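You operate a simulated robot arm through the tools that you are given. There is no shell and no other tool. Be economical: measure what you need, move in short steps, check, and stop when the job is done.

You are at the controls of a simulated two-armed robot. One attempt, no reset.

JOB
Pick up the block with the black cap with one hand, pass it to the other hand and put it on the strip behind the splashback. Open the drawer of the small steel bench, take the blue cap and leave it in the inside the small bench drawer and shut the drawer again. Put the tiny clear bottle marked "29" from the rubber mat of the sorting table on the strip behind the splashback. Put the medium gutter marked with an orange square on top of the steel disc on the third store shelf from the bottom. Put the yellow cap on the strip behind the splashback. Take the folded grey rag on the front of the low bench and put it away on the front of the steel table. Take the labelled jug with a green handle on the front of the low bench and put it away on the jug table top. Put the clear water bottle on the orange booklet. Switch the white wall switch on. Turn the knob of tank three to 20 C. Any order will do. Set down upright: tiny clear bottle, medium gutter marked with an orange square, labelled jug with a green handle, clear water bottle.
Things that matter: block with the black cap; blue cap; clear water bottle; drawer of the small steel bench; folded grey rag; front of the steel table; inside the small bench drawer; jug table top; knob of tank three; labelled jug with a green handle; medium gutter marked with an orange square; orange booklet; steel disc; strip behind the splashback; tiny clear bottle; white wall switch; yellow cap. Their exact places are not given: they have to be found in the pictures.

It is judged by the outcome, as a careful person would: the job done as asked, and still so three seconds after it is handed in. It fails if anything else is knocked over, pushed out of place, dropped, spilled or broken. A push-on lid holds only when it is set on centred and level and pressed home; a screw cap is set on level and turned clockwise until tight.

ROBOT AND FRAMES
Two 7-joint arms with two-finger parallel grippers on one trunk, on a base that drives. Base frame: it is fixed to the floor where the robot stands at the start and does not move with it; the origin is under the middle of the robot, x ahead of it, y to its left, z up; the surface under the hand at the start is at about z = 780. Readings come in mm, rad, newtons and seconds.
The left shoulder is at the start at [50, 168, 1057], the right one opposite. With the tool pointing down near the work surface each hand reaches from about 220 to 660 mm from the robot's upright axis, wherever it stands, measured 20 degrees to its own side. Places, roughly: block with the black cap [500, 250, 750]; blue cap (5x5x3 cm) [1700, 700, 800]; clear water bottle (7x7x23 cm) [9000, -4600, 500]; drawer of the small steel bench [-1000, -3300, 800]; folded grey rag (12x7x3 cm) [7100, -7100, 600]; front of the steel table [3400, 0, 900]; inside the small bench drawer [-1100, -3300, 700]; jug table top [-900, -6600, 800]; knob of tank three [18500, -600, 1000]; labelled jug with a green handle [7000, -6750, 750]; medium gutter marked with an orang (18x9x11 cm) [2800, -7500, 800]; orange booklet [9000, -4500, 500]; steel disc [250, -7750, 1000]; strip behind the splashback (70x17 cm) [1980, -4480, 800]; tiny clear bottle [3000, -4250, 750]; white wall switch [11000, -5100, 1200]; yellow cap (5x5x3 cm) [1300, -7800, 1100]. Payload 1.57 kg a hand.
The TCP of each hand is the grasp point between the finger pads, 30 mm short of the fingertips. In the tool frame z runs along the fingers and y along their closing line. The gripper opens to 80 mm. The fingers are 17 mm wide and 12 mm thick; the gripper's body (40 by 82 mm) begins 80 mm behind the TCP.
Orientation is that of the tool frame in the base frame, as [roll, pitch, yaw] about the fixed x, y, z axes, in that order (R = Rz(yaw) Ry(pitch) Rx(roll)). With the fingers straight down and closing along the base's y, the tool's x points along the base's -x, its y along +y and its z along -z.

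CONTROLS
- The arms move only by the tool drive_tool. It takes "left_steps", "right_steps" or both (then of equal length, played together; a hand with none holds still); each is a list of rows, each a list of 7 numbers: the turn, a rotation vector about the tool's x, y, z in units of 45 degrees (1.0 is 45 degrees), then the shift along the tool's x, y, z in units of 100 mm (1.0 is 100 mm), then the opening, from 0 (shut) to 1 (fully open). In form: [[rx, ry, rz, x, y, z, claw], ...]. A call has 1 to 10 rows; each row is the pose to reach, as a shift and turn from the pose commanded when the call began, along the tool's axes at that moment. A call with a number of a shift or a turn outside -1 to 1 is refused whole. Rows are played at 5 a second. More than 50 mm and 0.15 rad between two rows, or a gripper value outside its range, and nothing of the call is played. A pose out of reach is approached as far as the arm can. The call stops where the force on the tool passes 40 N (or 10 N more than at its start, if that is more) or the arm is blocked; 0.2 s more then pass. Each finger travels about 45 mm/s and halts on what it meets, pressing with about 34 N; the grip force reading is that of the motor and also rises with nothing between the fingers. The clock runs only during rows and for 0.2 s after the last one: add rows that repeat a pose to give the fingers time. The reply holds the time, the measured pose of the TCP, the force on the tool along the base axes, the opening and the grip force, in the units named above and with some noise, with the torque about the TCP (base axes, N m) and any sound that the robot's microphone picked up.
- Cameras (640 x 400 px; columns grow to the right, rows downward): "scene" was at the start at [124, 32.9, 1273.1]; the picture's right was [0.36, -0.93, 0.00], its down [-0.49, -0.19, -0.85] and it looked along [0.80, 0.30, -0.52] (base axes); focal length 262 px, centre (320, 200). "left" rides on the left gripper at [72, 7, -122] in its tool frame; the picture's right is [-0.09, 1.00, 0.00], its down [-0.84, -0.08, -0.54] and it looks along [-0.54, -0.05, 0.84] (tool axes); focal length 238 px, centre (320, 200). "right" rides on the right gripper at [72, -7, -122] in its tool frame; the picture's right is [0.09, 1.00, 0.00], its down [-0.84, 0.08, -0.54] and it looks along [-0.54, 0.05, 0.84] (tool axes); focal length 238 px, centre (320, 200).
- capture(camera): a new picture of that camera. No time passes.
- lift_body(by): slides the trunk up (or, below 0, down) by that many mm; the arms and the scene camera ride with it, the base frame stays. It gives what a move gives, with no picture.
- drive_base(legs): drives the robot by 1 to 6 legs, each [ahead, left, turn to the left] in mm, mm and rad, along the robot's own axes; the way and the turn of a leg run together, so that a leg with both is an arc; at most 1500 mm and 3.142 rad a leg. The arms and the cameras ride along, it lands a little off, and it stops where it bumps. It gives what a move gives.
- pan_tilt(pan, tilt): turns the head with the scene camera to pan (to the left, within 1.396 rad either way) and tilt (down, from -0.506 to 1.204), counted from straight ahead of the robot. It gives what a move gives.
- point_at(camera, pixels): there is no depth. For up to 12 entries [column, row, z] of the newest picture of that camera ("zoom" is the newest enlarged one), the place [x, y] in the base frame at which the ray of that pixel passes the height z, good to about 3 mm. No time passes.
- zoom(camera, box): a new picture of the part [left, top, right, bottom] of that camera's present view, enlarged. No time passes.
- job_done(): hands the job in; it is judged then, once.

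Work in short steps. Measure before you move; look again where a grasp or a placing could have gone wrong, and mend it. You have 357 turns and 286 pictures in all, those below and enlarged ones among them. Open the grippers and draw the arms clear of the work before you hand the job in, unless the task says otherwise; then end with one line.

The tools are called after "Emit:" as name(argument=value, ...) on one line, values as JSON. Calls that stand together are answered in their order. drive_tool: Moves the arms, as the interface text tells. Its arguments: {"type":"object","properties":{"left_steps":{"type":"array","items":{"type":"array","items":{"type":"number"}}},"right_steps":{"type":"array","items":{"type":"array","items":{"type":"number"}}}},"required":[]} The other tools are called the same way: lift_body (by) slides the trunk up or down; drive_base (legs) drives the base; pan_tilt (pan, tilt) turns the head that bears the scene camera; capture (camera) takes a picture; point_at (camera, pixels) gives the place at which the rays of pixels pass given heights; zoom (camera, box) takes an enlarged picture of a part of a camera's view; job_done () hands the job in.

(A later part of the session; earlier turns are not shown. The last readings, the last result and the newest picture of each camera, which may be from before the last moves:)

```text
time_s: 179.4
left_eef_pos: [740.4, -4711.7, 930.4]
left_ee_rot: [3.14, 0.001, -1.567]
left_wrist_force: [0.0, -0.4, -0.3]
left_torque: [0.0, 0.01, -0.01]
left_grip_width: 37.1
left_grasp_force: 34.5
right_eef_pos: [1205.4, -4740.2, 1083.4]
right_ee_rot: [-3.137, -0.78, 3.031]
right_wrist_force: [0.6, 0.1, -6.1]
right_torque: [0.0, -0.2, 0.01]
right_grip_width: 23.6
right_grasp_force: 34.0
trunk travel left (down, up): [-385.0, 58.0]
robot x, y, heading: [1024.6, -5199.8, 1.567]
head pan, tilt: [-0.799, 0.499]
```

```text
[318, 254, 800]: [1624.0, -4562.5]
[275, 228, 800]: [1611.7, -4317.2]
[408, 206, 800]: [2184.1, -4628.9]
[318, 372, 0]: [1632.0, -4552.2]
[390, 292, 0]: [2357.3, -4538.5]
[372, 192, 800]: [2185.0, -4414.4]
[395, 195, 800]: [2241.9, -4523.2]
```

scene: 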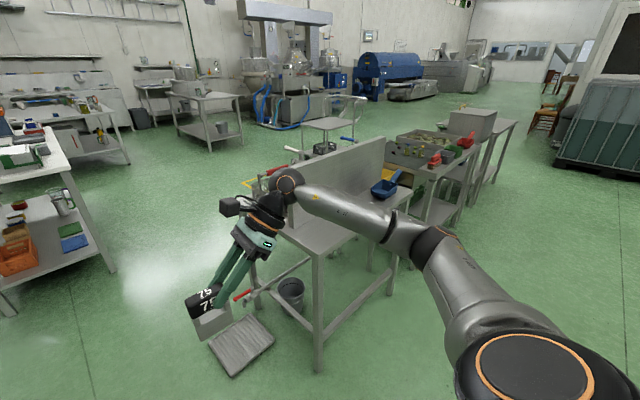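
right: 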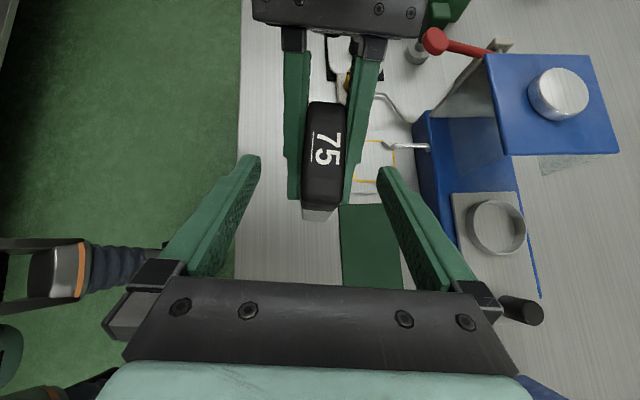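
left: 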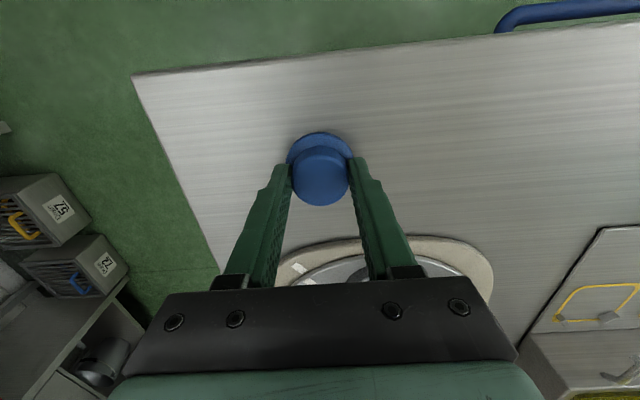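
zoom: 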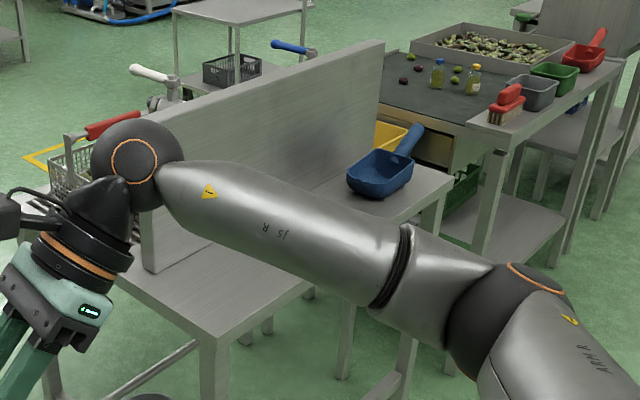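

Strip: x 1625–2330, y -4565..-4395, z about 800. I strafe to x about 1600 and go forward to y about -4950.

Emit:
drive_base(legs=[[0, -585, 0.004], [240, 0, 0]])

Emit:
pan_tilt(pan=-0.5, tilt=0.7)

Emit:
capture(camera="scene")

```text
time_s: 186.5
left_eef_pos: [1340.7, -4472.8, 930.9]
left_ee_rot: [3.14, 0.002, -1.576]
left_wrist_force: [-1.3, -0.7, -1.1]
left_torque: [0.01, -0.01, 0.0]
left_grip_width: 37.1
left_grasp_force: 34.3
right_eef_pos: [1805.2, -4503.8, 1084.3]
right_ee_rot: [-3.136, -0.78, 3.022]
right_wrist_force: [0.5, 1.2, -6.0]
right_torque: [0.01, -0.15, 0.0]
right_grip_width: 24.0
right_grasp_force: 34.1
trunk travel left (down, up): [-385.0, 58.0]
robot x, y, heading: [1619.6, -4963.2, 1.563]
head pan, tilt: [-0.799, 0.499]
```

```text
time_s: 187.3
left_eef_pos: [1339.6, -4472.5, 929.6]
left_ee_rot: [-3.142, 0.002, -1.576]
left_wrist_force: [0.1, 0.8, -1.0]
left_torque: [0.02, 0.02, 0.01]
left_grip_width: 37.4
left_grasp_force: 34.1
right_eef_pos: [1806.1, -4503.1, 1082.9]
right_ee_rot: [-3.138, -0.779, 3.02]
right_wrist_force: [0.1, 1.0, -6.3]
right_torque: [-0.03, -0.2, 0.03]
right_grip_width: 24.1
right_grasp_force: 34.0
trunk travel left (down, up): [-385.0, 58.0]
robot x, y, heading: [1620.3, -4962.8, 1.57]
head pan, tilt: [-0.499, 0.7]
```

```text
234 pictures are left
```

scene: 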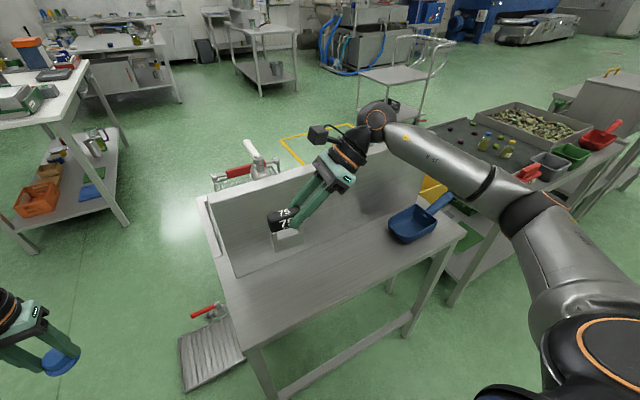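

Block centre about [1775,-4499]. I check the panel base line and lower the trunk part way.

Emit:
point_at(camera="scene", pixels=[[236, 277, 800], [250, 348, 800], [466, 233, 800], [405, 205, 800], [395, 238, 800], [215, 200, 1080]])

Emit:
lift_body(by=-150)

Emit:
capture(camera="scene")

```text
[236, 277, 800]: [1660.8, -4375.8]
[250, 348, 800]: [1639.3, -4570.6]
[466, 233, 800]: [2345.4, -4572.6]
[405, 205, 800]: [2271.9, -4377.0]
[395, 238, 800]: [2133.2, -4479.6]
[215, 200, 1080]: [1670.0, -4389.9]
```

```text
time_s: 189.1
left_eef_pos: [1341.5, -4471.3, 779.6]
left_ee_rot: [3.139, 0.001, -1.575]
left_wrist_force: [-0.5, 0.3, -0.7]
left_torque: [0.0, 0.0, -0.02]
left_grip_width: 36.9
left_grasp_force: 34.2
right_eef_pos: [1805.8, -4504.4, 933.1]
right_ee_rot: [-3.137, -0.779, 3.024]
right_wrist_force: [-0.2, 0.6, -6.6]
right_torque: [-0.02, -0.2, 0.01]
right_grip_width: 23.9
right_grasp_force: 33.8
trunk travel left (down, up): [-235.0, 208.0]
robot x, y, heading: [1620.4, -4963.7, 1.563]
head pan, tilt: [-0.499, 0.7]
```

```text
233 pictures are left
```

scene: 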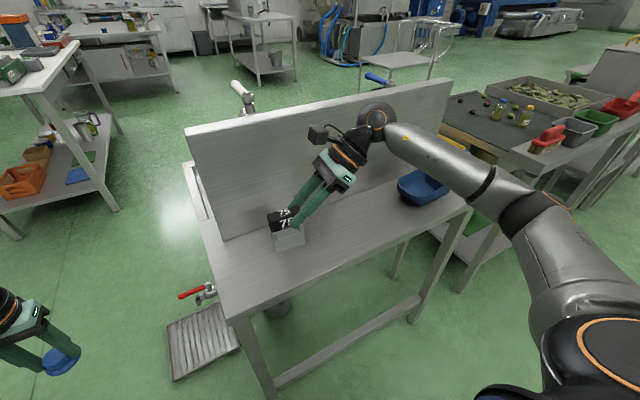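

Clear of the panel. Lower 35 mm with the trunk, then feel down with the arm.

Emit:
lift_body(by=-35)

Emit:
drive_tool(right_steps=[[0, 0, 0, -0.021, 0, 0.021, 0], [0, 0, 0, -0.042, 0, 0.042, 0], [0, 0, 0, -0.056, 0, 0.056, 0], [0, 0, 0, -0.07, 0, 0.07, 0]])

Emit:
zoom(camera="scene", box=[220, 180, 380, 290])

```text
time_s: 189.8
left_eef_pos: [1340.1, -4473.3, 745.1]
left_ee_rot: [3.141, 0.001, -1.577]
left_wrist_force: [-0.3, -0.8, 0.6]
left_torque: [0.03, -0.01, 0.05]
left_grip_width: 36.8
left_grasp_force: 34.2
right_eef_pos: [1804.6, -4503.8, 898.5]
right_ee_rot: [-3.136, -0.781, 3.023]
right_wrist_force: [-0.4, 0.1, -5.7]
right_torque: [0.02, -0.16, 0.01]
right_grip_width: 23.8
right_grasp_force: 34.1
trunk travel left (down, up): [-200.0, 243.0]
robot x, y, heading: [1620.6, -4960.3, 1.562]
head pan, tilt: [-0.499, 0.7]
```

```text
time_s: 190.8
left_eef_pos: [1339.8, -4472.9, 744.7]
left_ee_rot: [3.141, 0.0, -1.575]
left_wrist_force: [0.5, -1.0, 0.2]
left_torque: [0.02, -0.02, -0.02]
left_grip_width: 37.2
left_grasp_force: 33.4
right_eef_pos: [1805.5, -4504.3, 890.2]
right_ee_rot: [-3.14, -0.782, 3.026]
right_wrist_force: [1.5, -0.6, 1.0]
right_torque: [0.03, 0.02, -0.01]
right_grip_width: 23.6
right_grasp_force: 33.6
trunk travel left (down, up): [-200.0, 243.0]
robot x, y, heading: [1619.1, -4963.2, 1.561]
head pan, tilt: [-0.499, 0.7]
```

```text
3.64 times, centred on (300, 235) of scene
```

zoom: 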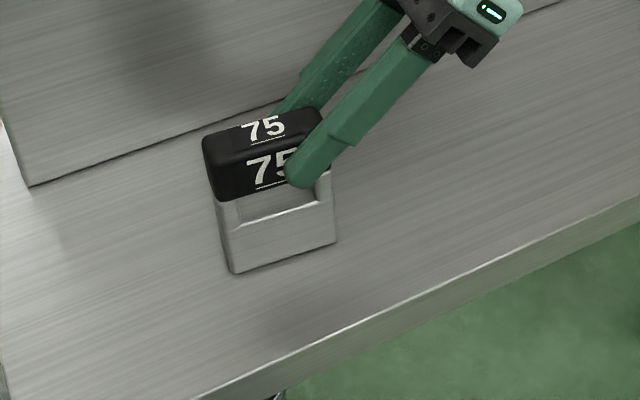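

The weight is off the hand: the block stands. I open and retreat along the tool axis.

Emit:
drive_tool(right_steps=[[0, 0, 0, 0, 0, 0, 0.3], [0, 0, 0, 0, 0, 0, 0.6], [0, 0, 0, 0, 0, 0, 0.8], [0, 0, 0, 0, 0, 0, 0.8], [0, 0, 0, 0, 0, -0.3, 0.8], [0, 0, 0, 0, 0, -0.7, 0.8], [0, 0, 0, 0, 0, -1, 0.8]])

Emit:
zoom(camera="scene", box=[220, 160, 400, 290])

```text
time_s: 192.4
left_eef_pos: [1340.7, -4473.5, 744.8]
left_ee_rot: [3.139, 0.003, -1.577]
left_wrist_force: [-0.5, 0.5, -0.2]
left_torque: [0.01, 0.01, 0.01]
left_grip_width: 37.4
left_grasp_force: 35.1
right_eef_pos: [1876.9, -4513.3, 961.4]
right_ee_rot: [-3.136, -0.778, 3.02]
right_wrist_force: [-0.9, -0.1, -0.4]
right_torque: [0.01, -0.01, 0.03]
right_grip_width: 64.1
right_grasp_force: 0.2
trunk travel left (down, up): [-200.0, 243.0]
robot x, y, heading: [1617.6, -4960.6, 1.561]
head pan, tilt: [-0.499, 0.7]
```

```text
3.08 times, centred on (310, 225) of scene
```

zoom: 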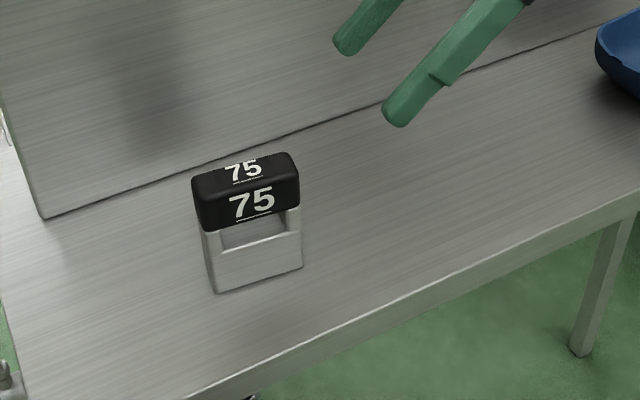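

Block stands on the strip. The tiny bottles on the sorting table are close, so I take "29" next with the free right hand. I raise up and bring the right hand back to vertical.

Emit:
lift_body(by=130)

Emit:
drive_tool(right_steps=[[0, -0.17, 0, 0, 0, -0.1, 1], [0, -0.34, 0, 0, 0, -0.2, 1], [0, -0.51, 0, 0, 0, -0.3, 1], [0, -0.68, 0, 0, 0, -0.3, 1], [0, -0.84, 0, 0, 0, -0.3, 1], [0, -1, 0, 0, 0, -0.3, 1]])

Emit:
drive_base(legs=[[-80, 0, 0.008], [0, -1000, 0]])

Emit:
pan_tilt(pan=-0.4, tilt=0.7)

Emit:
capture(camera="scene")

```text
time_s: 194.0
left_eef_pos: [1340.5, -4472.8, 874.6]
left_ee_rot: [3.14, 0.002, -1.575]
left_wrist_force: [0.4, -1.0, -0.8]
left_torque: [0.01, -0.02, 0.04]
left_grip_width: 37.0
left_grasp_force: 34.2
right_eef_pos: [1875.8, -4514.6, 1090.4]
right_ee_rot: [-3.137, -0.779, 3.022]
right_wrist_force: [0.1, 0.5, -0.2]
right_torque: [-0.01, 0.0, 0.01]
right_grip_width: 63.9
right_grasp_force: 0.1
trunk travel left (down, up): [-330.0, 113.0]
robot x, y, heading: [1621.4, -4962.8, 1.564]
head pan, tilt: [-0.499, 0.7]
```

```text
time_s: 195.4
left_eef_pos: [1340.3, -4473.1, 874.0]
left_ee_rot: [3.139, 0.001, -1.576]
left_wrist_force: [-0.2, 0.3, -1.0]
left_torque: [0.01, 0.02, 0.02]
left_grip_width: 37.0
left_grasp_force: 34.4
right_eef_pos: [1896.2, -4515.6, 1111.6]
right_ee_rot: [-3.138, 0.008, 3.026]
right_wrist_force: [0.4, 0.0, -0.5]
right_torque: [-0.05, 0.04, 0.03]
right_grip_width: 80.1
right_grasp_force: 0.2
trunk travel left (down, up): [-330.0, 113.0]
robot x, y, heading: [1617.8, -4960.2, 1.567]
head pan, tilt: [-0.499, 0.7]
```

```text
time_s: 205.2
left_eef_pos: [2341.6, -4554.4, 875.3]
left_ee_rot: [3.14, 0.003, -1.572]
left_wrist_force: [1.1, -0.4, -0.2]
left_torque: [0.0, 0.01, -0.01]
left_grip_width: 36.9
left_grasp_force: 33.8
right_eef_pos: [2898.0, -4595.5, 1110.6]
right_ee_rot: [-3.138, 0.005, 3.031]
right_wrist_force: [0.5, 0.6, -0.2]
right_torque: [-0.01, 0.03, -0.01]
right_grip_width: 80.0
right_grasp_force: 0.1
trunk travel left (down, up): [-330.0, 113.0]
robot x, y, heading: [2623.8, -5038.5, 1.569]
head pan, tilt: [-0.499, 0.7]
```

```text
time_s: 205.9
left_eef_pos: [2342.7, -4553.7, 875.1]
left_ee_rot: [3.141, 0.002, -1.571]
left_wrist_force: [-0.5, -0.1, -0.3]
left_torque: [-0.01, -0.02, -0.03]
left_grip_width: 36.9
left_grasp_force: 34.4
right_eef_pos: [2899.6, -4595.0, 1112.0]
right_ee_rot: [-3.139, 0.003, 3.031]
right_wrist_force: [0.1, -0.7, 0.4]
right_torque: [0.03, 0.01, 0.0]
right_grip_width: 79.9
right_grasp_force: 0.0
trunk travel left (down, up): [-330.0, 113.0]
robot x, y, heading: [2626.6, -5040.0, 1.566]
head pan, tilt: [-0.4, 0.7]
```

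```text
230 pictures are left
```

scene: 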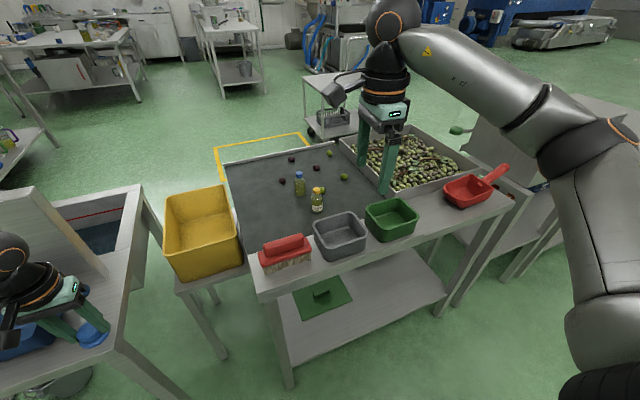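

The left hand passed close by the scoop and the block; I check they are unmoved and zoom on the bottles.

Emit:
zoom(camera="scene", box=[0, 180, 160, 400])

Emit:
zoom(camera="scene", box=[260, 150, 380, 240])

Emit:
pan_tilt(pan=0.7, tilt=0.8)

Emit:
capture(camera="scene")

```text
1.82 times, centred on (80, 290) of scene
```

zoom: 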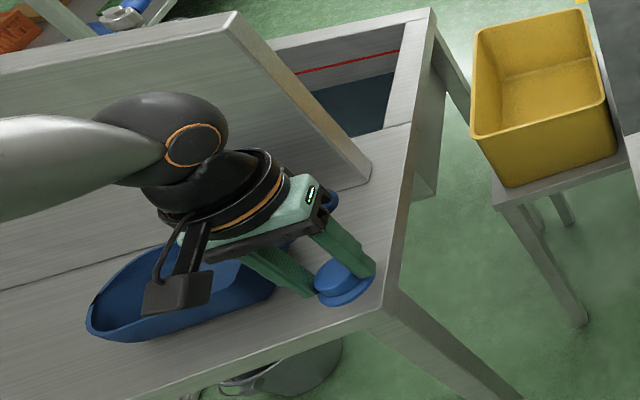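

```text
4.44 times, centred on (320, 195) of scene
```

zoom: 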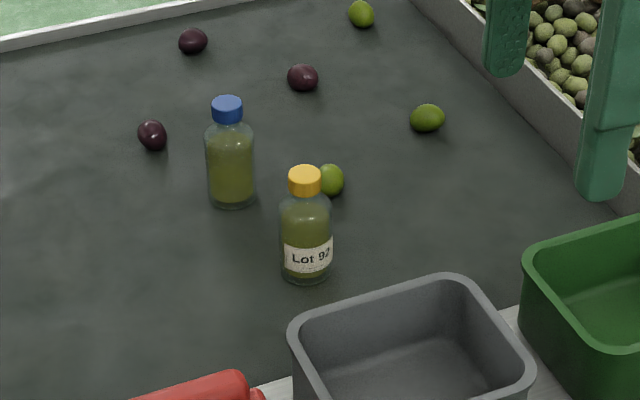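

```text
time_s: 207.2
left_eef_pos: [2342.9, -4553.9, 875.6]
left_ee_rot: [3.14, 0.001, -1.57]
left_wrist_force: [0.1, -0.9, -1.2]
left_torque: [-0.03, 0.03, 0.01]
left_grip_width: 37.1
left_grasp_force: 34.1
right_eef_pos: [2898.4, -4595.4, 1111.5]
right_ee_rot: [-3.138, 0.005, 3.031]
right_wrist_force: [-0.7, 0.0, 0.5]
right_torque: [0.0, 0.0, 0.02]
right_grip_width: 79.9
right_grasp_force: 0.1
trunk travel left (down, up): [-330.0, 113.0]
robot x, y, heading: [2625.2, -5045.9, 1.571]
head pan, tilt: [0.7, 0.799]
```

```text
227 pictures are left
```

scene: 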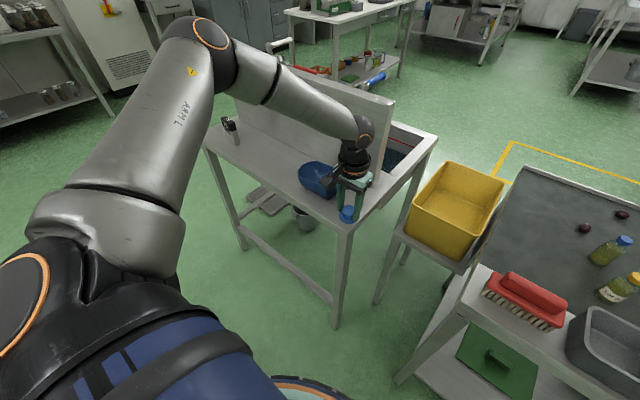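

I compare the scoop's place with before (bowl's -x end was at about [2133,-4480]).

Emit:
zoom(camera="scene", box=[200, 100, 400, 240])

Emit:
point_at(camera="zoom", pixels=[[320, 230, 800], [340, 300, 800], [400, 320, 800], [420, 300, 800]])

```text
2.86 times, centred on (300, 170) of scene
```

zoom: 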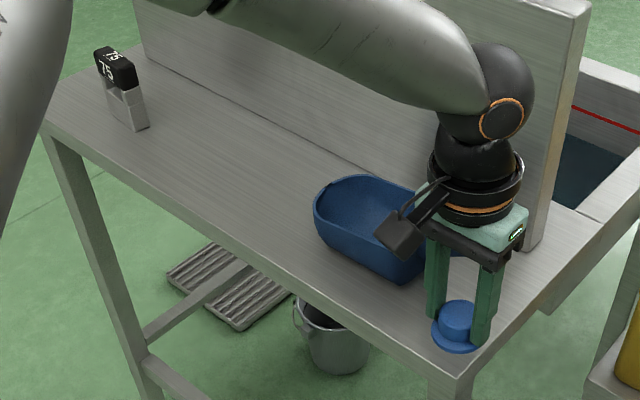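

```text
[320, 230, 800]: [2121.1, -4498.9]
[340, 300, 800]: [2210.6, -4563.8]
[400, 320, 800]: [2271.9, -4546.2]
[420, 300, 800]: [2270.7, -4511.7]
```

Block and scoop are where they were. Now I read the labels on the bottles.

Emit:
pan_tilt(pan=-0.35, tilt=0.7)

Emit:
zoom(camera="scene", box=[285, 165, 345, 215])

```text
time_s: 208.5
left_eef_pos: [2341.2, -4554.0, 874.6]
left_ee_rot: [3.141, 0.002, -1.572]
left_wrist_force: [1.2, -0.4, -0.7]
left_torque: [-0.03, -0.01, -0.02]
left_grip_width: 37.0
left_grasp_force: 34.2
right_eef_pos: [2899.6, -4594.9, 1111.0]
right_ee_rot: [-3.139, 0.006, 3.032]
right_wrist_force: [0.1, 0.1, 0.5]
right_torque: [0.01, -0.01, -0.01]
right_grip_width: 80.0
right_grasp_force: 0.0
trunk travel left (down, up): [-330.0, 113.0]
robot x, y, heading: [2625.9, -5042.3, 1.569]
head pan, tilt: [-0.351, 0.7]
```

```text
8.00 times, centred on (315, 190) of scene
```

zoom: 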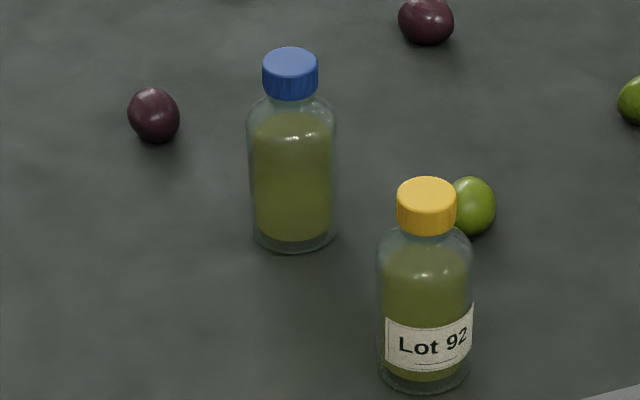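

The yellow-capped one is "Lot 92", so the blue-capped one must be "29" (label facing away; I'll verify). I measure positions.

Emit:
capture(camera="right")

Emit:
point_at(camera="zoom", pixels=[[293, 235, 800], [425, 375, 800], [290, 70, 880], [426, 200, 880], [293, 235, 790], [252, 225, 800], [337, 225, 800], [468, 220, 800], [150, 130, 800], [430, 35, 800]])

```text
224 pictures are left
```

right: 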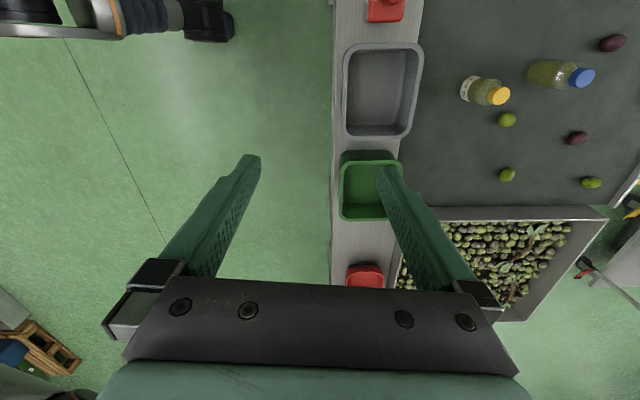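

```text
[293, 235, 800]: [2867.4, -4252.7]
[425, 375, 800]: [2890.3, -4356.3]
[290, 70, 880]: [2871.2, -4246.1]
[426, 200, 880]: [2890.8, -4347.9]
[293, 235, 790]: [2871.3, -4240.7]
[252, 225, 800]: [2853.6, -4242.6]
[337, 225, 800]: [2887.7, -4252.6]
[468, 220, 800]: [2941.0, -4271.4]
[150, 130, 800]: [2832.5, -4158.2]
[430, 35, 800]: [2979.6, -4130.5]
```

Emit:
capture(camera="scene")

Emit:
point_at(camera="right", pixels=[[530, 72, 800], [583, 77, 880], [465, 88, 800], [500, 96, 880], [332, 100, 800]])

```text
223 pictures are left
```

scene: 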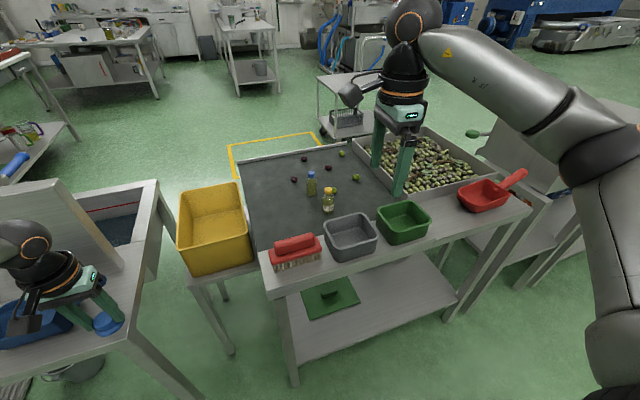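

```text
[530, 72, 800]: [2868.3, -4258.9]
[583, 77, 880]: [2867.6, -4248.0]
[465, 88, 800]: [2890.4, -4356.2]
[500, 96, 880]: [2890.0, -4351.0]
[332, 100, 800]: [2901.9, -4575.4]
```

Bottle "29?" stands at [2869,-4250], base z 800, top 880; the table's rear edge is y -4575, so a slight forward tilt is needed. I draw the left hand back and up and return the right hand to neutral yaw.

Emit:
drive_tool(left_steps=[[0, 0, 0, 0.2, 0, -0.15, 0], [0, 0, 0, 0.4, 0, -0.3, 0], [0, 0, 0, 0.6, 0, -0.45, 0], [0, 0, 0, 0.8, 0, -0.6, 0], [0, 0, 0, 1, 0, -0.8, 0], [0, 0, 0, 1, 0, -0.8, 0]], right_steps=[[0, 0, -0.17, 0, 0, 0, 1], [0, 0, -0.34, 0, 0, 0, 1], [0, 0, -0.51, 0, 0, 0, 1], [0, 0, -0.68, 0, 0, 0, 1], [0, 0, -0.84, 0, 0, 0, 1], [0, 0, -1, 0, 0, 0, 1]])

Emit:
drive_tool(right_steps=[[0, 0, -0.17, 0, 0, 0, 1], [0, 0, -0.34, 0, 0, 0, 1], [0, 0, -0.51, 0, 0, 0, 1], [0, 0, -0.68, 0, 0, 0, 1], [0, 0, -0.84, 0, 0, 0, 1], [0, 0, -1, 0, 0, 0, 1]])

Emit:
drive_base(legs=[[0, -55, 0], [110, 0, 0]])

Emit:
drive_tool(right_steps=[[0, 0, -0.12, 0, 0, 0, 1]])

Emit:
drive_tool(right_steps=[[0, -0.15, 0, 0, 0, 0, 1], [0, -0.3, 0, 0, 0, 0, 1], [0, -0.45, 0, 0, 0, 0, 1]])

Emit:
capture(camera="right")

```text
time_s: 209.9
left_eef_pos: [2343.7, -4655.4, 955.5]
left_ee_rot: [3.139, 0.0, -1.571]
left_wrist_force: [0.8, 0.5, -1.1]
left_torque: [0.01, -0.01, 0.01]
left_grip_width: 37.2
left_grasp_force: 34.5
right_eef_pos: [2899.5, -4595.4, 1110.3]
right_ee_rot: [-3.136, 0.0, -2.463]
right_wrist_force: [-0.1, 0.0, 0.2]
right_torque: [0.01, 0.05, 0.0]
right_grip_width: 79.8
right_grasp_force: 0.0
trunk travel left (down, up): [-330.0, 113.0]
robot x, y, heading: [2625.3, -5044.7, 1.569]
head pan, tilt: [-0.351, 0.7]
```

```text
time_s: 211.3
left_eef_pos: [2342.8, -4655.2, 954.2]
left_ee_rot: [3.141, 0.003, -1.57]
left_wrist_force: [-0.9, -0.5, -0.1]
left_torque: [0.01, 0.02, 0.01]
left_grip_width: 37.1
left_grasp_force: 34.2
right_eef_pos: [2898.6, -4596.1, 1112.5]
right_ee_rot: [-3.135, -0.003, -1.678]
right_wrist_force: [0.0, -0.4, 0.5]
right_torque: [0.0, 0.0, -0.01]
right_grip_width: 79.7
right_grasp_force: 0.0
trunk travel left (down, up): [-330.0, 113.0]
robot x, y, heading: [2625.5, -5040.4, 1.564]
head pan, tilt: [-0.351, 0.7]
```

```text
time_s: 213.3
left_eef_pos: [2399.5, -4543.2, 953.6]
left_ee_rot: [3.141, 0.003, -1.572]
left_wrist_force: [0.5, -0.6, -0.4]
left_torque: [-0.01, 0.03, 0.01]
left_grip_width: 37.1
left_grasp_force: 34.4
right_eef_pos: [2955.9, -4483.9, 1111.2]
right_ee_rot: [-3.135, -0.002, -1.681]
right_wrist_force: [-0.6, 0.0, -0.3]
right_torque: [0.0, 0.0, -0.01]
right_grip_width: 79.9
right_grasp_force: 0.1
trunk travel left (down, up): [-330.0, 113.0]
robot x, y, heading: [2681.7, -4931.4, 1.569]
head pan, tilt: [-0.351, 0.7]
```

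```text
time_s: 213.7
left_eef_pos: [2401.0, -4544.4, 955.4]
left_ee_rot: [3.14, 0.002, -1.572]
left_wrist_force: [-0.6, -0.1, -0.8]
left_torque: [-0.02, -0.03, 0.03]
left_grip_width: 37.1
left_grasp_force: 34.0
right_eef_pos: [2954.7, -4485.4, 1111.6]
right_ee_rot: [-3.135, -0.003, -1.588]
right_wrist_force: [0.0, 0.1, -0.1]
right_torque: [0.01, 0.0, -0.02]
right_grip_width: 79.7
right_grasp_force: 0.1
trunk travel left (down, up): [-330.0, 113.0]
robot x, y, heading: [2680.7, -4931.0, 1.563]
head pan, tilt: [-0.351, 0.7]
```

```text
time_s: 214.5
left_eef_pos: [2399.7, -4543.5, 956.2]
left_ee_rot: [3.139, 0.002, -1.572]
left_wrist_force: [-1.0, -0.4, -1.7]
left_torque: [-0.01, 0.02, 0.0]
left_grip_width: 36.9
left_grasp_force: 34.1
right_eef_pos: [2955.7, -4484.6, 1112.4]
right_ee_rot: [-3.135, 0.35, -1.587]
right_wrist_force: [-0.5, -0.5, 0.0]
right_torque: [-0.02, 0.0, 0.0]
right_grip_width: 80.2
right_grasp_force: 0.0
trunk travel left (down, up): [-330.0, 113.0]
robot x, y, heading: [2680.5, -4933.8, 1.566]
head pan, tilt: [-0.351, 0.7]
```

```text
222 pictures are left
```

right: 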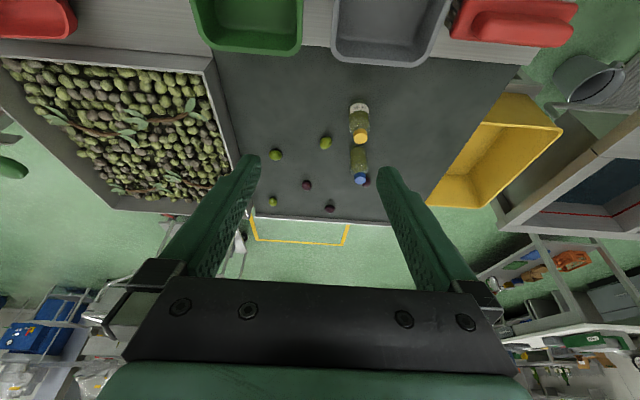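

Right hand tilted forward 20 degrees. I move above the blue-capped bottle in two moves.

Emit:
drive_tool(right_steps=[[0, 0, 0, -0.2, 0.15, 0.1, 1], [0, 0, 0, -0.4, 0.3, 0.3, 1], [0, 0, 0, -0.633, 0.455, 0.5, 1]])

Emit:
drive_tool(right_steps=[[0, 0, 0, -0.25, 0.15, 0.25, 1], [0, 0, 0, -0.45, 0.3, 0.5, 1], [0, 0, 0, -0.633, 0.455, 0.8, 1], [0, 0, 0, -0.633, 0.455, 0.8, 1]])

Emit:
capture(camera="right")

```text
time_s: 215.3
left_eef_pos: [2399.8, -4543.1, 954.8]
left_ee_rot: [3.14, 0.002, -1.572]
left_wrist_force: [0.5, 1.0, -0.6]
left_torque: [0.02, -0.01, -0.02]
left_grip_width: 37.1
left_grasp_force: 33.3
right_eef_pos: [2911.0, -4407.0, 1087.4]
right_ee_rot: [-3.135, 0.349, -1.588]
right_wrist_force: [0.0, -0.4, 0.3]
right_torque: [0.01, 0.02, 0.0]
right_grip_width: 80.2
right_grasp_force: 0.0
trunk travel left (down, up): [-330.0, 113.0]
robot x, y, heading: [2678.0, -4928.9, 1.571]
head pan, tilt: [-0.351, 0.7]
```

```text
time_s: 216.3
left_eef_pos: [2400.5, -4544.1, 956.6]
left_ee_rot: [3.14, 0.002, -1.571]
left_wrist_force: [0.5, 0.0, -0.3]
left_torque: [0.03, 0.01, 0.0]
left_grip_width: 37.0
left_grasp_force: 33.9
right_eef_pos: [2868.9, -4320.4, 1032.6]
right_ee_rot: [-3.133, 0.352, -1.586]
right_wrist_force: [0.8, 1.2, -0.5]
right_torque: [0.01, -0.01, -0.02]
right_grip_width: 79.9
right_grasp_force: 0.0
trunk travel left (down, up): [-330.0, 113.0]
robot x, y, heading: [2680.6, -4934.2, 1.569]
head pan, tilt: [-0.351, 0.7]
```

```text
221 pictures are left
```

right: 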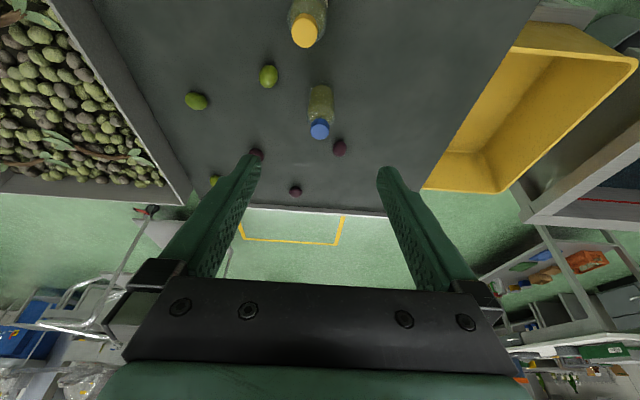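

Bottle centred; it lies right along the tool axis, 203 mm ahead. I check its cap position and advance 100.

Emit:
point_at(camera="right", pixels=[[320, 130, 880], [322, 90, 800]])

Emit:
drive_tool(right_steps=[[0, 0, 0, 0, 0, 0.3, 1], [0, 0, 0, 0, 0, 0.6, 1], [0, 0, 0, 0, 0, 1, 1], [0, 0, 0, 0, 0, 1, 1]])

Emit:
capture(camera="right")

```text
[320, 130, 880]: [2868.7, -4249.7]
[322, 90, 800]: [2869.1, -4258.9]
```

```text
time_s: 217.3
left_eef_pos: [2400.0, -4543.6, 954.7]
left_ee_rot: [3.139, 0.002, -1.572]
left_wrist_force: [-0.7, 0.4, 0.3]
left_torque: [0.0, 0.01, -0.01]
left_grip_width: 37.1
left_grasp_force: 33.8
right_eef_pos: [2869.8, -4285.0, 938.0]
right_ee_rot: [-3.133, 0.351, -1.588]
right_wrist_force: [-0.7, 0.4, 0.5]
right_torque: [-0.01, -0.01, 0.01]
right_grip_width: 79.8
right_grasp_force: 0.0
trunk travel left (down, up): [-330.0, 113.0]
robot x, y, heading: [2679.2, -4931.9, 1.568]
head pan, tilt: [-0.351, 0.7]
```

```text
220 pictures are left
```

right: 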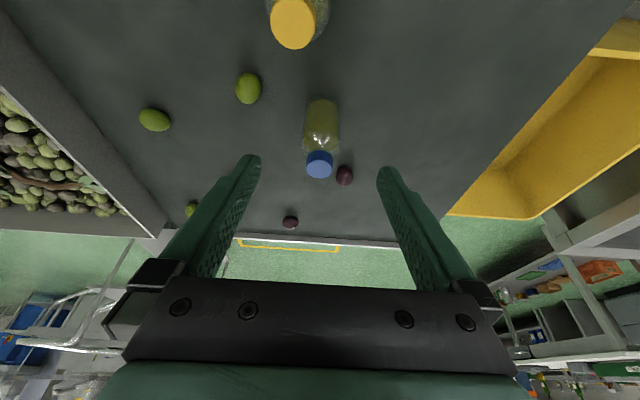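

Advance the last 100 mm and close.

Emit:
drive_tool(right_steps=[[0, 0, 0, 0, 0, 0.4, 1], [0, 0, 0, 0, 0, 0.75, 1], [0, 0, 0, 0, 0, 1, 1], [0, 0, 0, 0, 0, 1, 0.7], [0, 0, 0, 0, 0, 1, 0.4], [0, 0, 0, 0, 0, 1, 0.2], [0, 0, 0, 0, 0, 1, 0], [0, 0, 0, 0, 0, 1, 0]])

Emit:
capture(camera="right")

```text
time_s: 219.1
left_eef_pos: [2400.0, -4543.3, 955.1]
left_ee_rot: [3.139, 0.001, -1.57]
left_wrist_force: [0.9, -0.3, -0.6]
left_torque: [-0.01, 0.0, 0.0]
left_grip_width: 37.2
left_grasp_force: 33.4
right_eef_pos: [2870.5, -4250.9, 843.3]
right_ee_rot: [-3.138, 0.352, -1.586]
right_wrist_force: [-0.7, 0.1, 0.9]
right_torque: [-0.01, 0.01, 0.04]
right_grip_width: 36.7
right_grasp_force: 33.9
trunk travel left (down, up): [-330.0, 113.0]
robot x, y, heading: [2686.2, -4931.8, 1.572]
head pan, tilt: [-0.351, 0.7]
```

```text
219 pictures are left
```

right: 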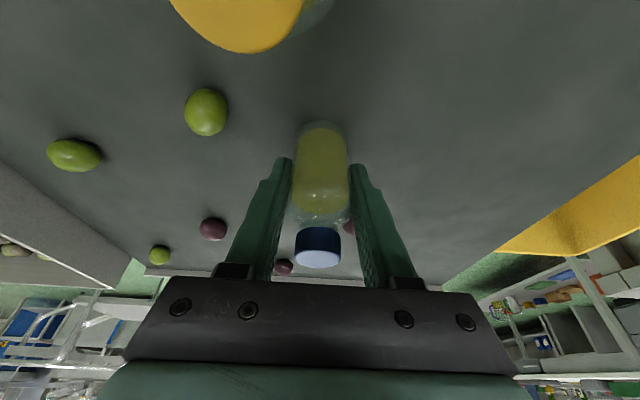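

Grasped at 37 mm. I lift straight up with the trunk, then draw back over the bins.

Emit:
lift_body(by=110)

Emit:
drive_tool(right_steps=[[0, 0, 0, 0.3, 0, -0.3, 0], [0, 0, 0, 0.6, 0, -0.6, 0], [0, 0, 0, 0.9, 0, -0.8, 0], [0, 0, 0, 1, 0, -1, 0]])

Emit:
drive_tool(right_steps=[[0, 0.15, 0, 0.3, 0, 0, 0], [0, 0.3, 0, 0.6, 0, 0, 0], [0, 0.45, 0, 0.8, 0, 0, 0]])

Emit:
capture(camera="scene")

```text
time_s: 220.5
left_eef_pos: [2400.5, -4544.5, 1063.9]
left_ee_rot: [3.139, 0.001, -1.572]
left_wrist_force: [-0.7, -0.4, 0.3]
left_torque: [-0.03, -0.02, 0.0]
left_grip_width: 37.1
left_grasp_force: 34.2
right_eef_pos: [2871.1, -4250.8, 953.7]
right_ee_rot: [-3.137, 0.349, -1.587]
right_wrist_force: [-0.5, -0.5, -0.8]
right_torque: [-0.01, 0.04, 0.01]
right_grip_width: 36.9
right_grasp_force: 34.1
trunk travel left (down, up): [-440.0, 3.0]
robot x, y, heading: [2680.1, -4931.9, 1.571]
head pan, tilt: [-0.351, 0.7]
```

```text
time_s: 221.5
left_eef_pos: [2399.8, -4543.9, 1064.0]
left_ee_rot: [3.139, 0.003, -1.573]
left_wrist_force: [0.3, -0.5, -0.3]
left_torque: [-0.03, 0.04, -0.04]
left_grip_width: 37.2
left_grasp_force: 33.9
right_eef_pos: [2867.0, -4380.3, 1014.8]
right_ee_rot: [-3.134, 0.353, -1.587]
right_wrist_force: [-0.3, 0.2, -0.9]
right_torque: [0.03, -0.03, -0.04]
right_grip_width: 36.7
right_grasp_force: 34.4
trunk travel left (down, up): [-440.0, 3.0]
robot x, y, heading: [2679.4, -4938.3, 1.569]
head pan, tilt: [-0.351, 0.7]
```

```text
time_s: 222.3
left_eef_pos: [2400.4, -4543.5, 1064.7]
left_ee_rot: [3.14, 0.003, -1.573]
left_wrist_force: [-0.2, 0.1, -0.9]
left_torque: [-0.02, 0.0, -0.01]
left_grip_width: 37.0
left_grasp_force: 34.1
right_eef_pos: [2866.3, -4454.1, 986.4]
right_ee_rot: [-3.137, -0.006, -1.588]
right_wrist_force: [0.4, -0.3, -1.6]
right_torque: [-0.01, -0.02, 0.02]
right_grip_width: 36.5
right_grasp_force: 33.9
trunk travel left (down, up): [-440.0, 3.0]
robot x, y, heading: [2681.0, -4929.8, 1.567]
head pan, tilt: [-0.351, 0.7]
```

```text
218 pictures are left
```

scene: 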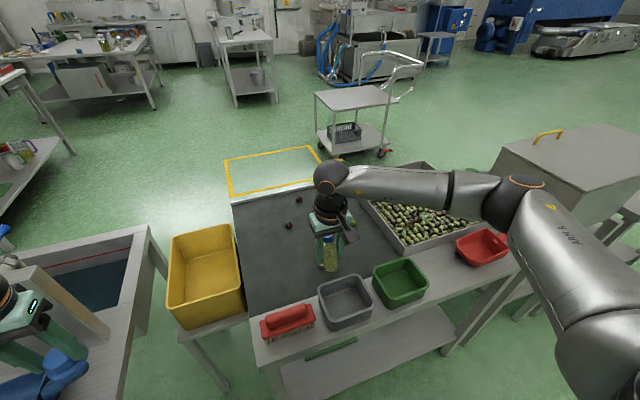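

I restore the tilt (the bottle was gripped with the hand tilted) so the bottle is upright, back off and strafe left to the strip.

Emit:
drive_tool(right_steps=[[0, -0.15, 0, 0, 0, 0, 0], [0, -0.3, 0, 0, 0, 0, 0], [0, -0.45, 0, 0, 0, 0, 0]])

Emit:
drive_base(legs=[[-160, 0, 0], [0, 900, 0.003]])

Emit:
pan_tilt(pan=-0.35, tilt=0.7)

Emit:
capture(camera="scene")

```text
time_s: 223.1
left_eef_pos: [2399.3, -4544.0, 1066.1]
left_ee_rot: [3.14, 0.001, -1.573]
left_wrist_force: [0.0, 0.0, 0.0]
left_torque: [-0.04, -0.01, 0.0]
left_grip_width: 37.4
left_grasp_force: 33.7
right_eef_pos: [2865.9, -4453.6, 985.5]
right_ee_rot: [-3.136, 0.351, -1.586]
right_wrist_force: [0.3, 0.3, -0.4]
right_torque: [0.0, 0.01, -0.01]
right_grip_width: 36.6
right_grasp_force: 33.8
trunk travel left (down, up): [-440.0, 3.0]
robot x, y, heading: [2679.2, -4934.7, 1.57]
head pan, tilt: [-0.351, 0.7]
```

```text
time_s: 232.4
left_eef_pos: [1497.9, -4704.1, 1064.8]
left_ee_rot: [3.141, 0.004, -1.569]
left_wrist_force: [0.5, 0.5, 0.4]
left_torque: [-0.04, 0.02, 0.01]
left_grip_width: 36.9
left_grasp_force: 34.0
right_eef_pos: [1964.7, -4613.8, 986.0]
right_ee_rot: [-3.136, 0.349, -1.582]
right_wrist_force: [-0.3, 0.7, -0.1]
right_torque: [0.04, 0.0, 0.01]
right_grip_width: 36.5
right_grasp_force: 33.8
trunk travel left (down, up): [-440.0, 3.0]
robot x, y, heading: [1782.5, -5092.8, 1.572]
head pan, tilt: [-0.351, 0.7]
```

```text
time_s: 233.0
left_eef_pos: [1498.6, -4703.6, 1065.6]
left_ee_rot: [3.14, 0.002, -1.57]
left_wrist_force: [0.3, -0.5, 0.2]
left_torque: [0.01, 0.0, 0.01]
left_grip_width: 36.8
left_grasp_force: 34.5
right_eef_pos: [1964.3, -4613.3, 985.8]
right_ee_rot: [-3.135, 0.349, -1.585]
right_wrist_force: [1.0, -0.6, -2.3]
right_torque: [0.0, -0.02, 0.01]
right_grip_width: 36.7
right_grasp_force: 34.0
trunk travel left (down, up): [-440.0, 3.0]
robot x, y, heading: [1779.6, -5092.6, 1.575]
head pan, tilt: [-0.351, 0.7]
```

```text
217 pictures are left
```

scene: 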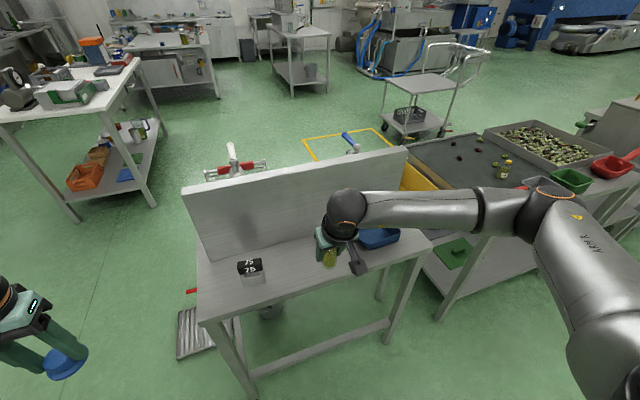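

I go forward 113 mm, then lower the trunk 128 mm.

Emit:
drive_base(legs=[[113, 0, -0.003]])

Emit:
lift_body(by=-128)

Emit:
zoom(camera="scene", box=[190, 160, 430, 310])

```text
time_s: 234.2
left_eef_pos: [1499.2, -4591.0, 1064.8]
left_ee_rot: [3.14, 0.001, -1.572]
left_wrist_force: [0.0, 0.0, -0.4]
left_torque: [-0.06, -0.01, 0.01]
left_grip_width: 37.1
left_grasp_force: 33.8
right_eef_pos: [1965.9, -4501.7, 985.6]
right_ee_rot: [-3.137, 0.348, -1.586]
right_wrist_force: [0.2, 0.1, -0.8]
right_torque: [-0.03, 0.0, 0.0]
right_grip_width: 36.6
right_grasp_force: 34.3
trunk travel left (down, up): [-440.0, 3.0]
robot x, y, heading: [1782.2, -4981.2, 1.568]
head pan, tilt: [-0.351, 0.7]
```

```text
time_s: 235.8
left_eef_pos: [1501.0, -4592.1, 937.4]
left_ee_rot: [3.138, 0.003, -1.571]
left_wrist_force: [-0.4, -0.2, 0.1]
left_torque: [-0.01, 0.0, 0.01]
left_grip_width: 37.1
left_grasp_force: 33.2
right_eef_pos: [1966.1, -4502.7, 858.4]
right_ee_rot: [-3.136, 0.349, -1.586]
right_wrist_force: [-0.8, 0.4, -0.4]
right_torque: [-0.02, 0.01, -0.01]
right_grip_width: 36.7
right_grasp_force: 34.3
trunk travel left (down, up): [-312.0, 131.0]
robot x, y, heading: [1778.8, -4983.3, 1.566]
head pan, tilt: [-0.351, 0.7]
```

```text
2.67 times, centred on (310, 235) of scene
```

zoom: 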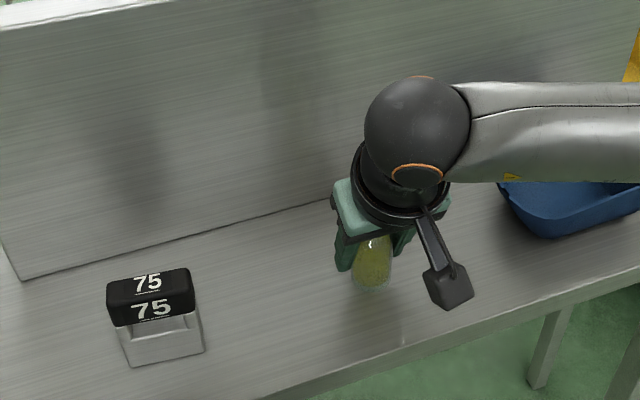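

I lower the last 13 mm in small steps and read the force.

Emit:
drive_tool(right_steps=[[0, 0, 0, 0.017, 0, 0.047, 0], [0, 0, 0, 0.031, 0, 0.085, 0], [0, 0, 0, 0.041, 0, 0.113, 0], [0, 0, 0, 0.045, 0, 0.122, 0]])

Emit:
zoom(camera="scene", box=[290, 230, 370, 280])

```text
time_s: 236.8
left_eef_pos: [1499.0, -4592.4, 936.3]
left_ee_rot: [3.141, 0.003, -1.573]
left_wrist_force: [0.2, 0.1, -0.5]
left_torque: [-0.05, -0.01, 0.01]
left_grip_width: 37.4
left_grasp_force: 33.8
right_eef_pos: [1965.7, -4501.5, 846.1]
right_ee_rot: [-3.135, 0.351, -1.586]
right_wrist_force: [0.7, 0.2, -0.6]
right_torque: [-0.03, -0.01, -0.02]
right_grip_width: 37.0
right_grasp_force: 33.8
trunk travel left (down, up): [-312.0, 131.0]
robot x, y, heading: [1782.4, -4982.5, 1.57]
head pan, tilt: [-0.351, 0.7]
```

```text
8.00 times, centred on (330, 255) of scene
```

zoom: 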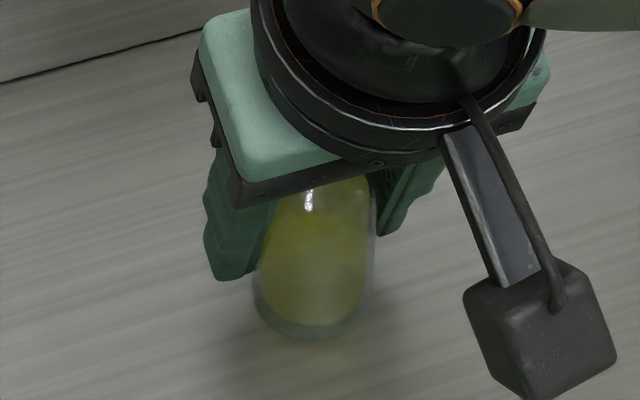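

Not yet touching; I go on in 1.5 mm steps.

Emit:
drive_tool(right_steps=[[0, 0, 0, 0.005, 0, 0.014, 0], [0, 0, 0, 0.005, 0, 0.014, 0]])

Emit:
drive_tool(right_steps=[[0, 0, 0, 0.005, 0, 0.014, 0], [0, 0, 0, 0.005, 0, 0.014, 0]])

Emit:
drive_tool(right_steps=[[0, 0, 0, 0.005, 0, 0.014, 0], [0, 0, 0, 0.005, 0, 0.014, 0]])

```text
time_s: 237.4
left_eef_pos: [1500.1, -4592.4, 937.3]
left_ee_rot: [3.141, 0.001, -1.573]
left_wrist_force: [-0.6, -0.4, 0.6]
left_torque: [0.03, -0.01, -0.02]
left_grip_width: 37.3
left_grasp_force: 34.2
right_eef_pos: [1966.3, -4501.7, 844.2]
right_ee_rot: [-3.136, 0.351, -1.586]
right_wrist_force: [-0.1, -0.1, 1.2]
right_torque: [-0.02, -0.02, 0.02]
right_grip_width: 36.3
right_grasp_force: 33.4
trunk travel left (down, up): [-312.0, 131.0]
robot x, y, heading: [1777.6, -4980.2, 1.566]
head pan, tilt: [-0.351, 0.7]
```

```text
time_s: 238.0
left_eef_pos: [1499.5, -4592.1, 937.3]
left_ee_rot: [3.139, 0.004, -1.573]
left_wrist_force: [-0.4, 0.7, -0.1]
left_torque: [0.03, -0.02, -0.02]
left_grip_width: 37.1
left_grasp_force: 33.9
right_eef_pos: [1966.1, -4501.7, 843.8]
right_ee_rot: [-3.137, 0.352, -1.587]
right_wrist_force: [0.5, 0.0, 9.6]
right_torque: [-0.01, 0.09, 0.02]
right_grip_width: 36.7
right_grasp_force: 34.0
trunk travel left (down, up): [-312.0, 131.0]
robot x, y, heading: [1780.8, -4981.4, 1.566]
head pan, tilt: [-0.351, 0.7]
```

```text
time_s: 238.6
left_eef_pos: [1499.4, -4592.5, 939.0]
left_ee_rot: [-3.142, 0.003, -1.573]
left_wrist_force: [-0.2, 0.2, -0.2]
left_torque: [0.02, 0.01, 0.01]
left_grip_width: 37.1
left_grasp_force: 33.3
right_eef_pos: [1965.2, -4501.6, 844.2]
right_ee_rot: [-3.137, 0.357, -1.588]
right_wrist_force: [2.8, -1.9, 23.5]
right_torque: [-0.26, 0.06, 0.07]
right_grip_width: 36.7
right_grasp_force: 34.3
trunk travel left (down, up): [-312.0, 131.0]
robot x, y, heading: [1782.6, -4980.5, 1.565]
head pan, tilt: [-0.351, 0.7]
```

Contact, pressing 23 N; I ease up 3 mm, open and withdraw along the tool axis.

Emit:
drive_tool(right_steps=[[0, 0, 0, -0.01, 0, -0.027, 0], [0, 0, 0, -0.01, 0, -0.027, 0.3], [0, 0, 0, -0.01, 0, -0.027, 0.6], [0, 0, 0, -0.01, 0, -0.027, 0.9], [0, 0, 0, -0.01, 0, -0.027, 0.9], [0, 0, 0, -0.01, 0, -0.3, 0.9], [0, 0, 0, -0.01, 0, -0.7, 0.9], [0, 0, 0, -0.01, 0, -1, 0.9]])

Emit:
capture(camera="right")

Emit:
zoom(camera="scene", box=[190, 180, 430, 310])

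```text
time_s: 240.4
left_eef_pos: [1500.0, -4591.8, 935.9]
left_ee_rot: [3.141, 0.002, -1.575]
left_wrist_force: [0.0, 0.3, 0.3]
left_torque: [0.0, -0.03, 0.01]
left_grip_width: 37.3
left_grasp_force: 34.6
right_eef_pos: [1966.9, -4533.3, 935.4]
right_ee_rot: [-3.136, 0.349, -1.588]
right_wrist_force: [0.7, 0.1, -0.2]
right_torque: [0.02, 0.03, -0.01]
right_grip_width: 72.1
right_grasp_force: 0.0
trunk travel left (down, up): [-312.0, 131.0]
robot x, y, heading: [1780.6, -4983.9, 1.563]
head pan, tilt: [-0.351, 0.7]
```

```text
214 pictures are left
```

right: 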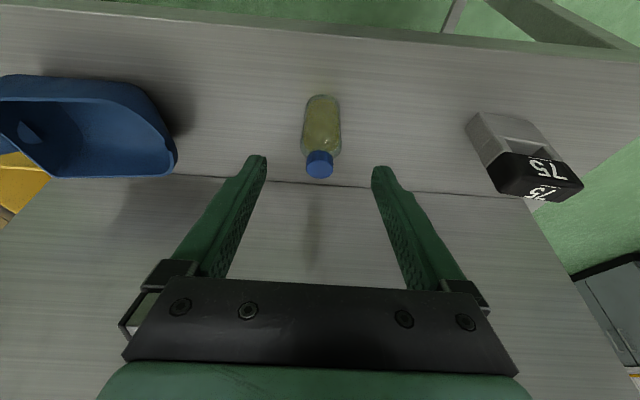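

```text
2.67 times, centred on (310, 245) of scene
```

zoom: 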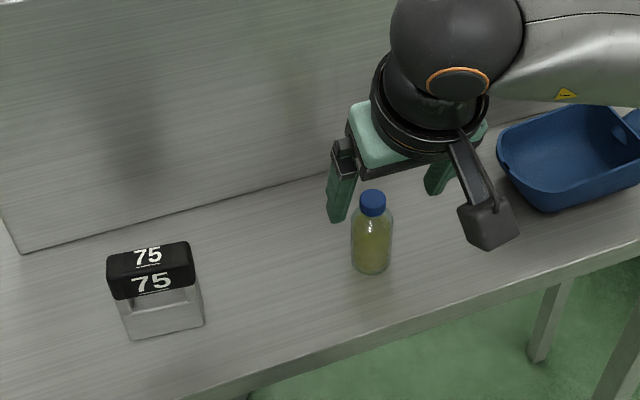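

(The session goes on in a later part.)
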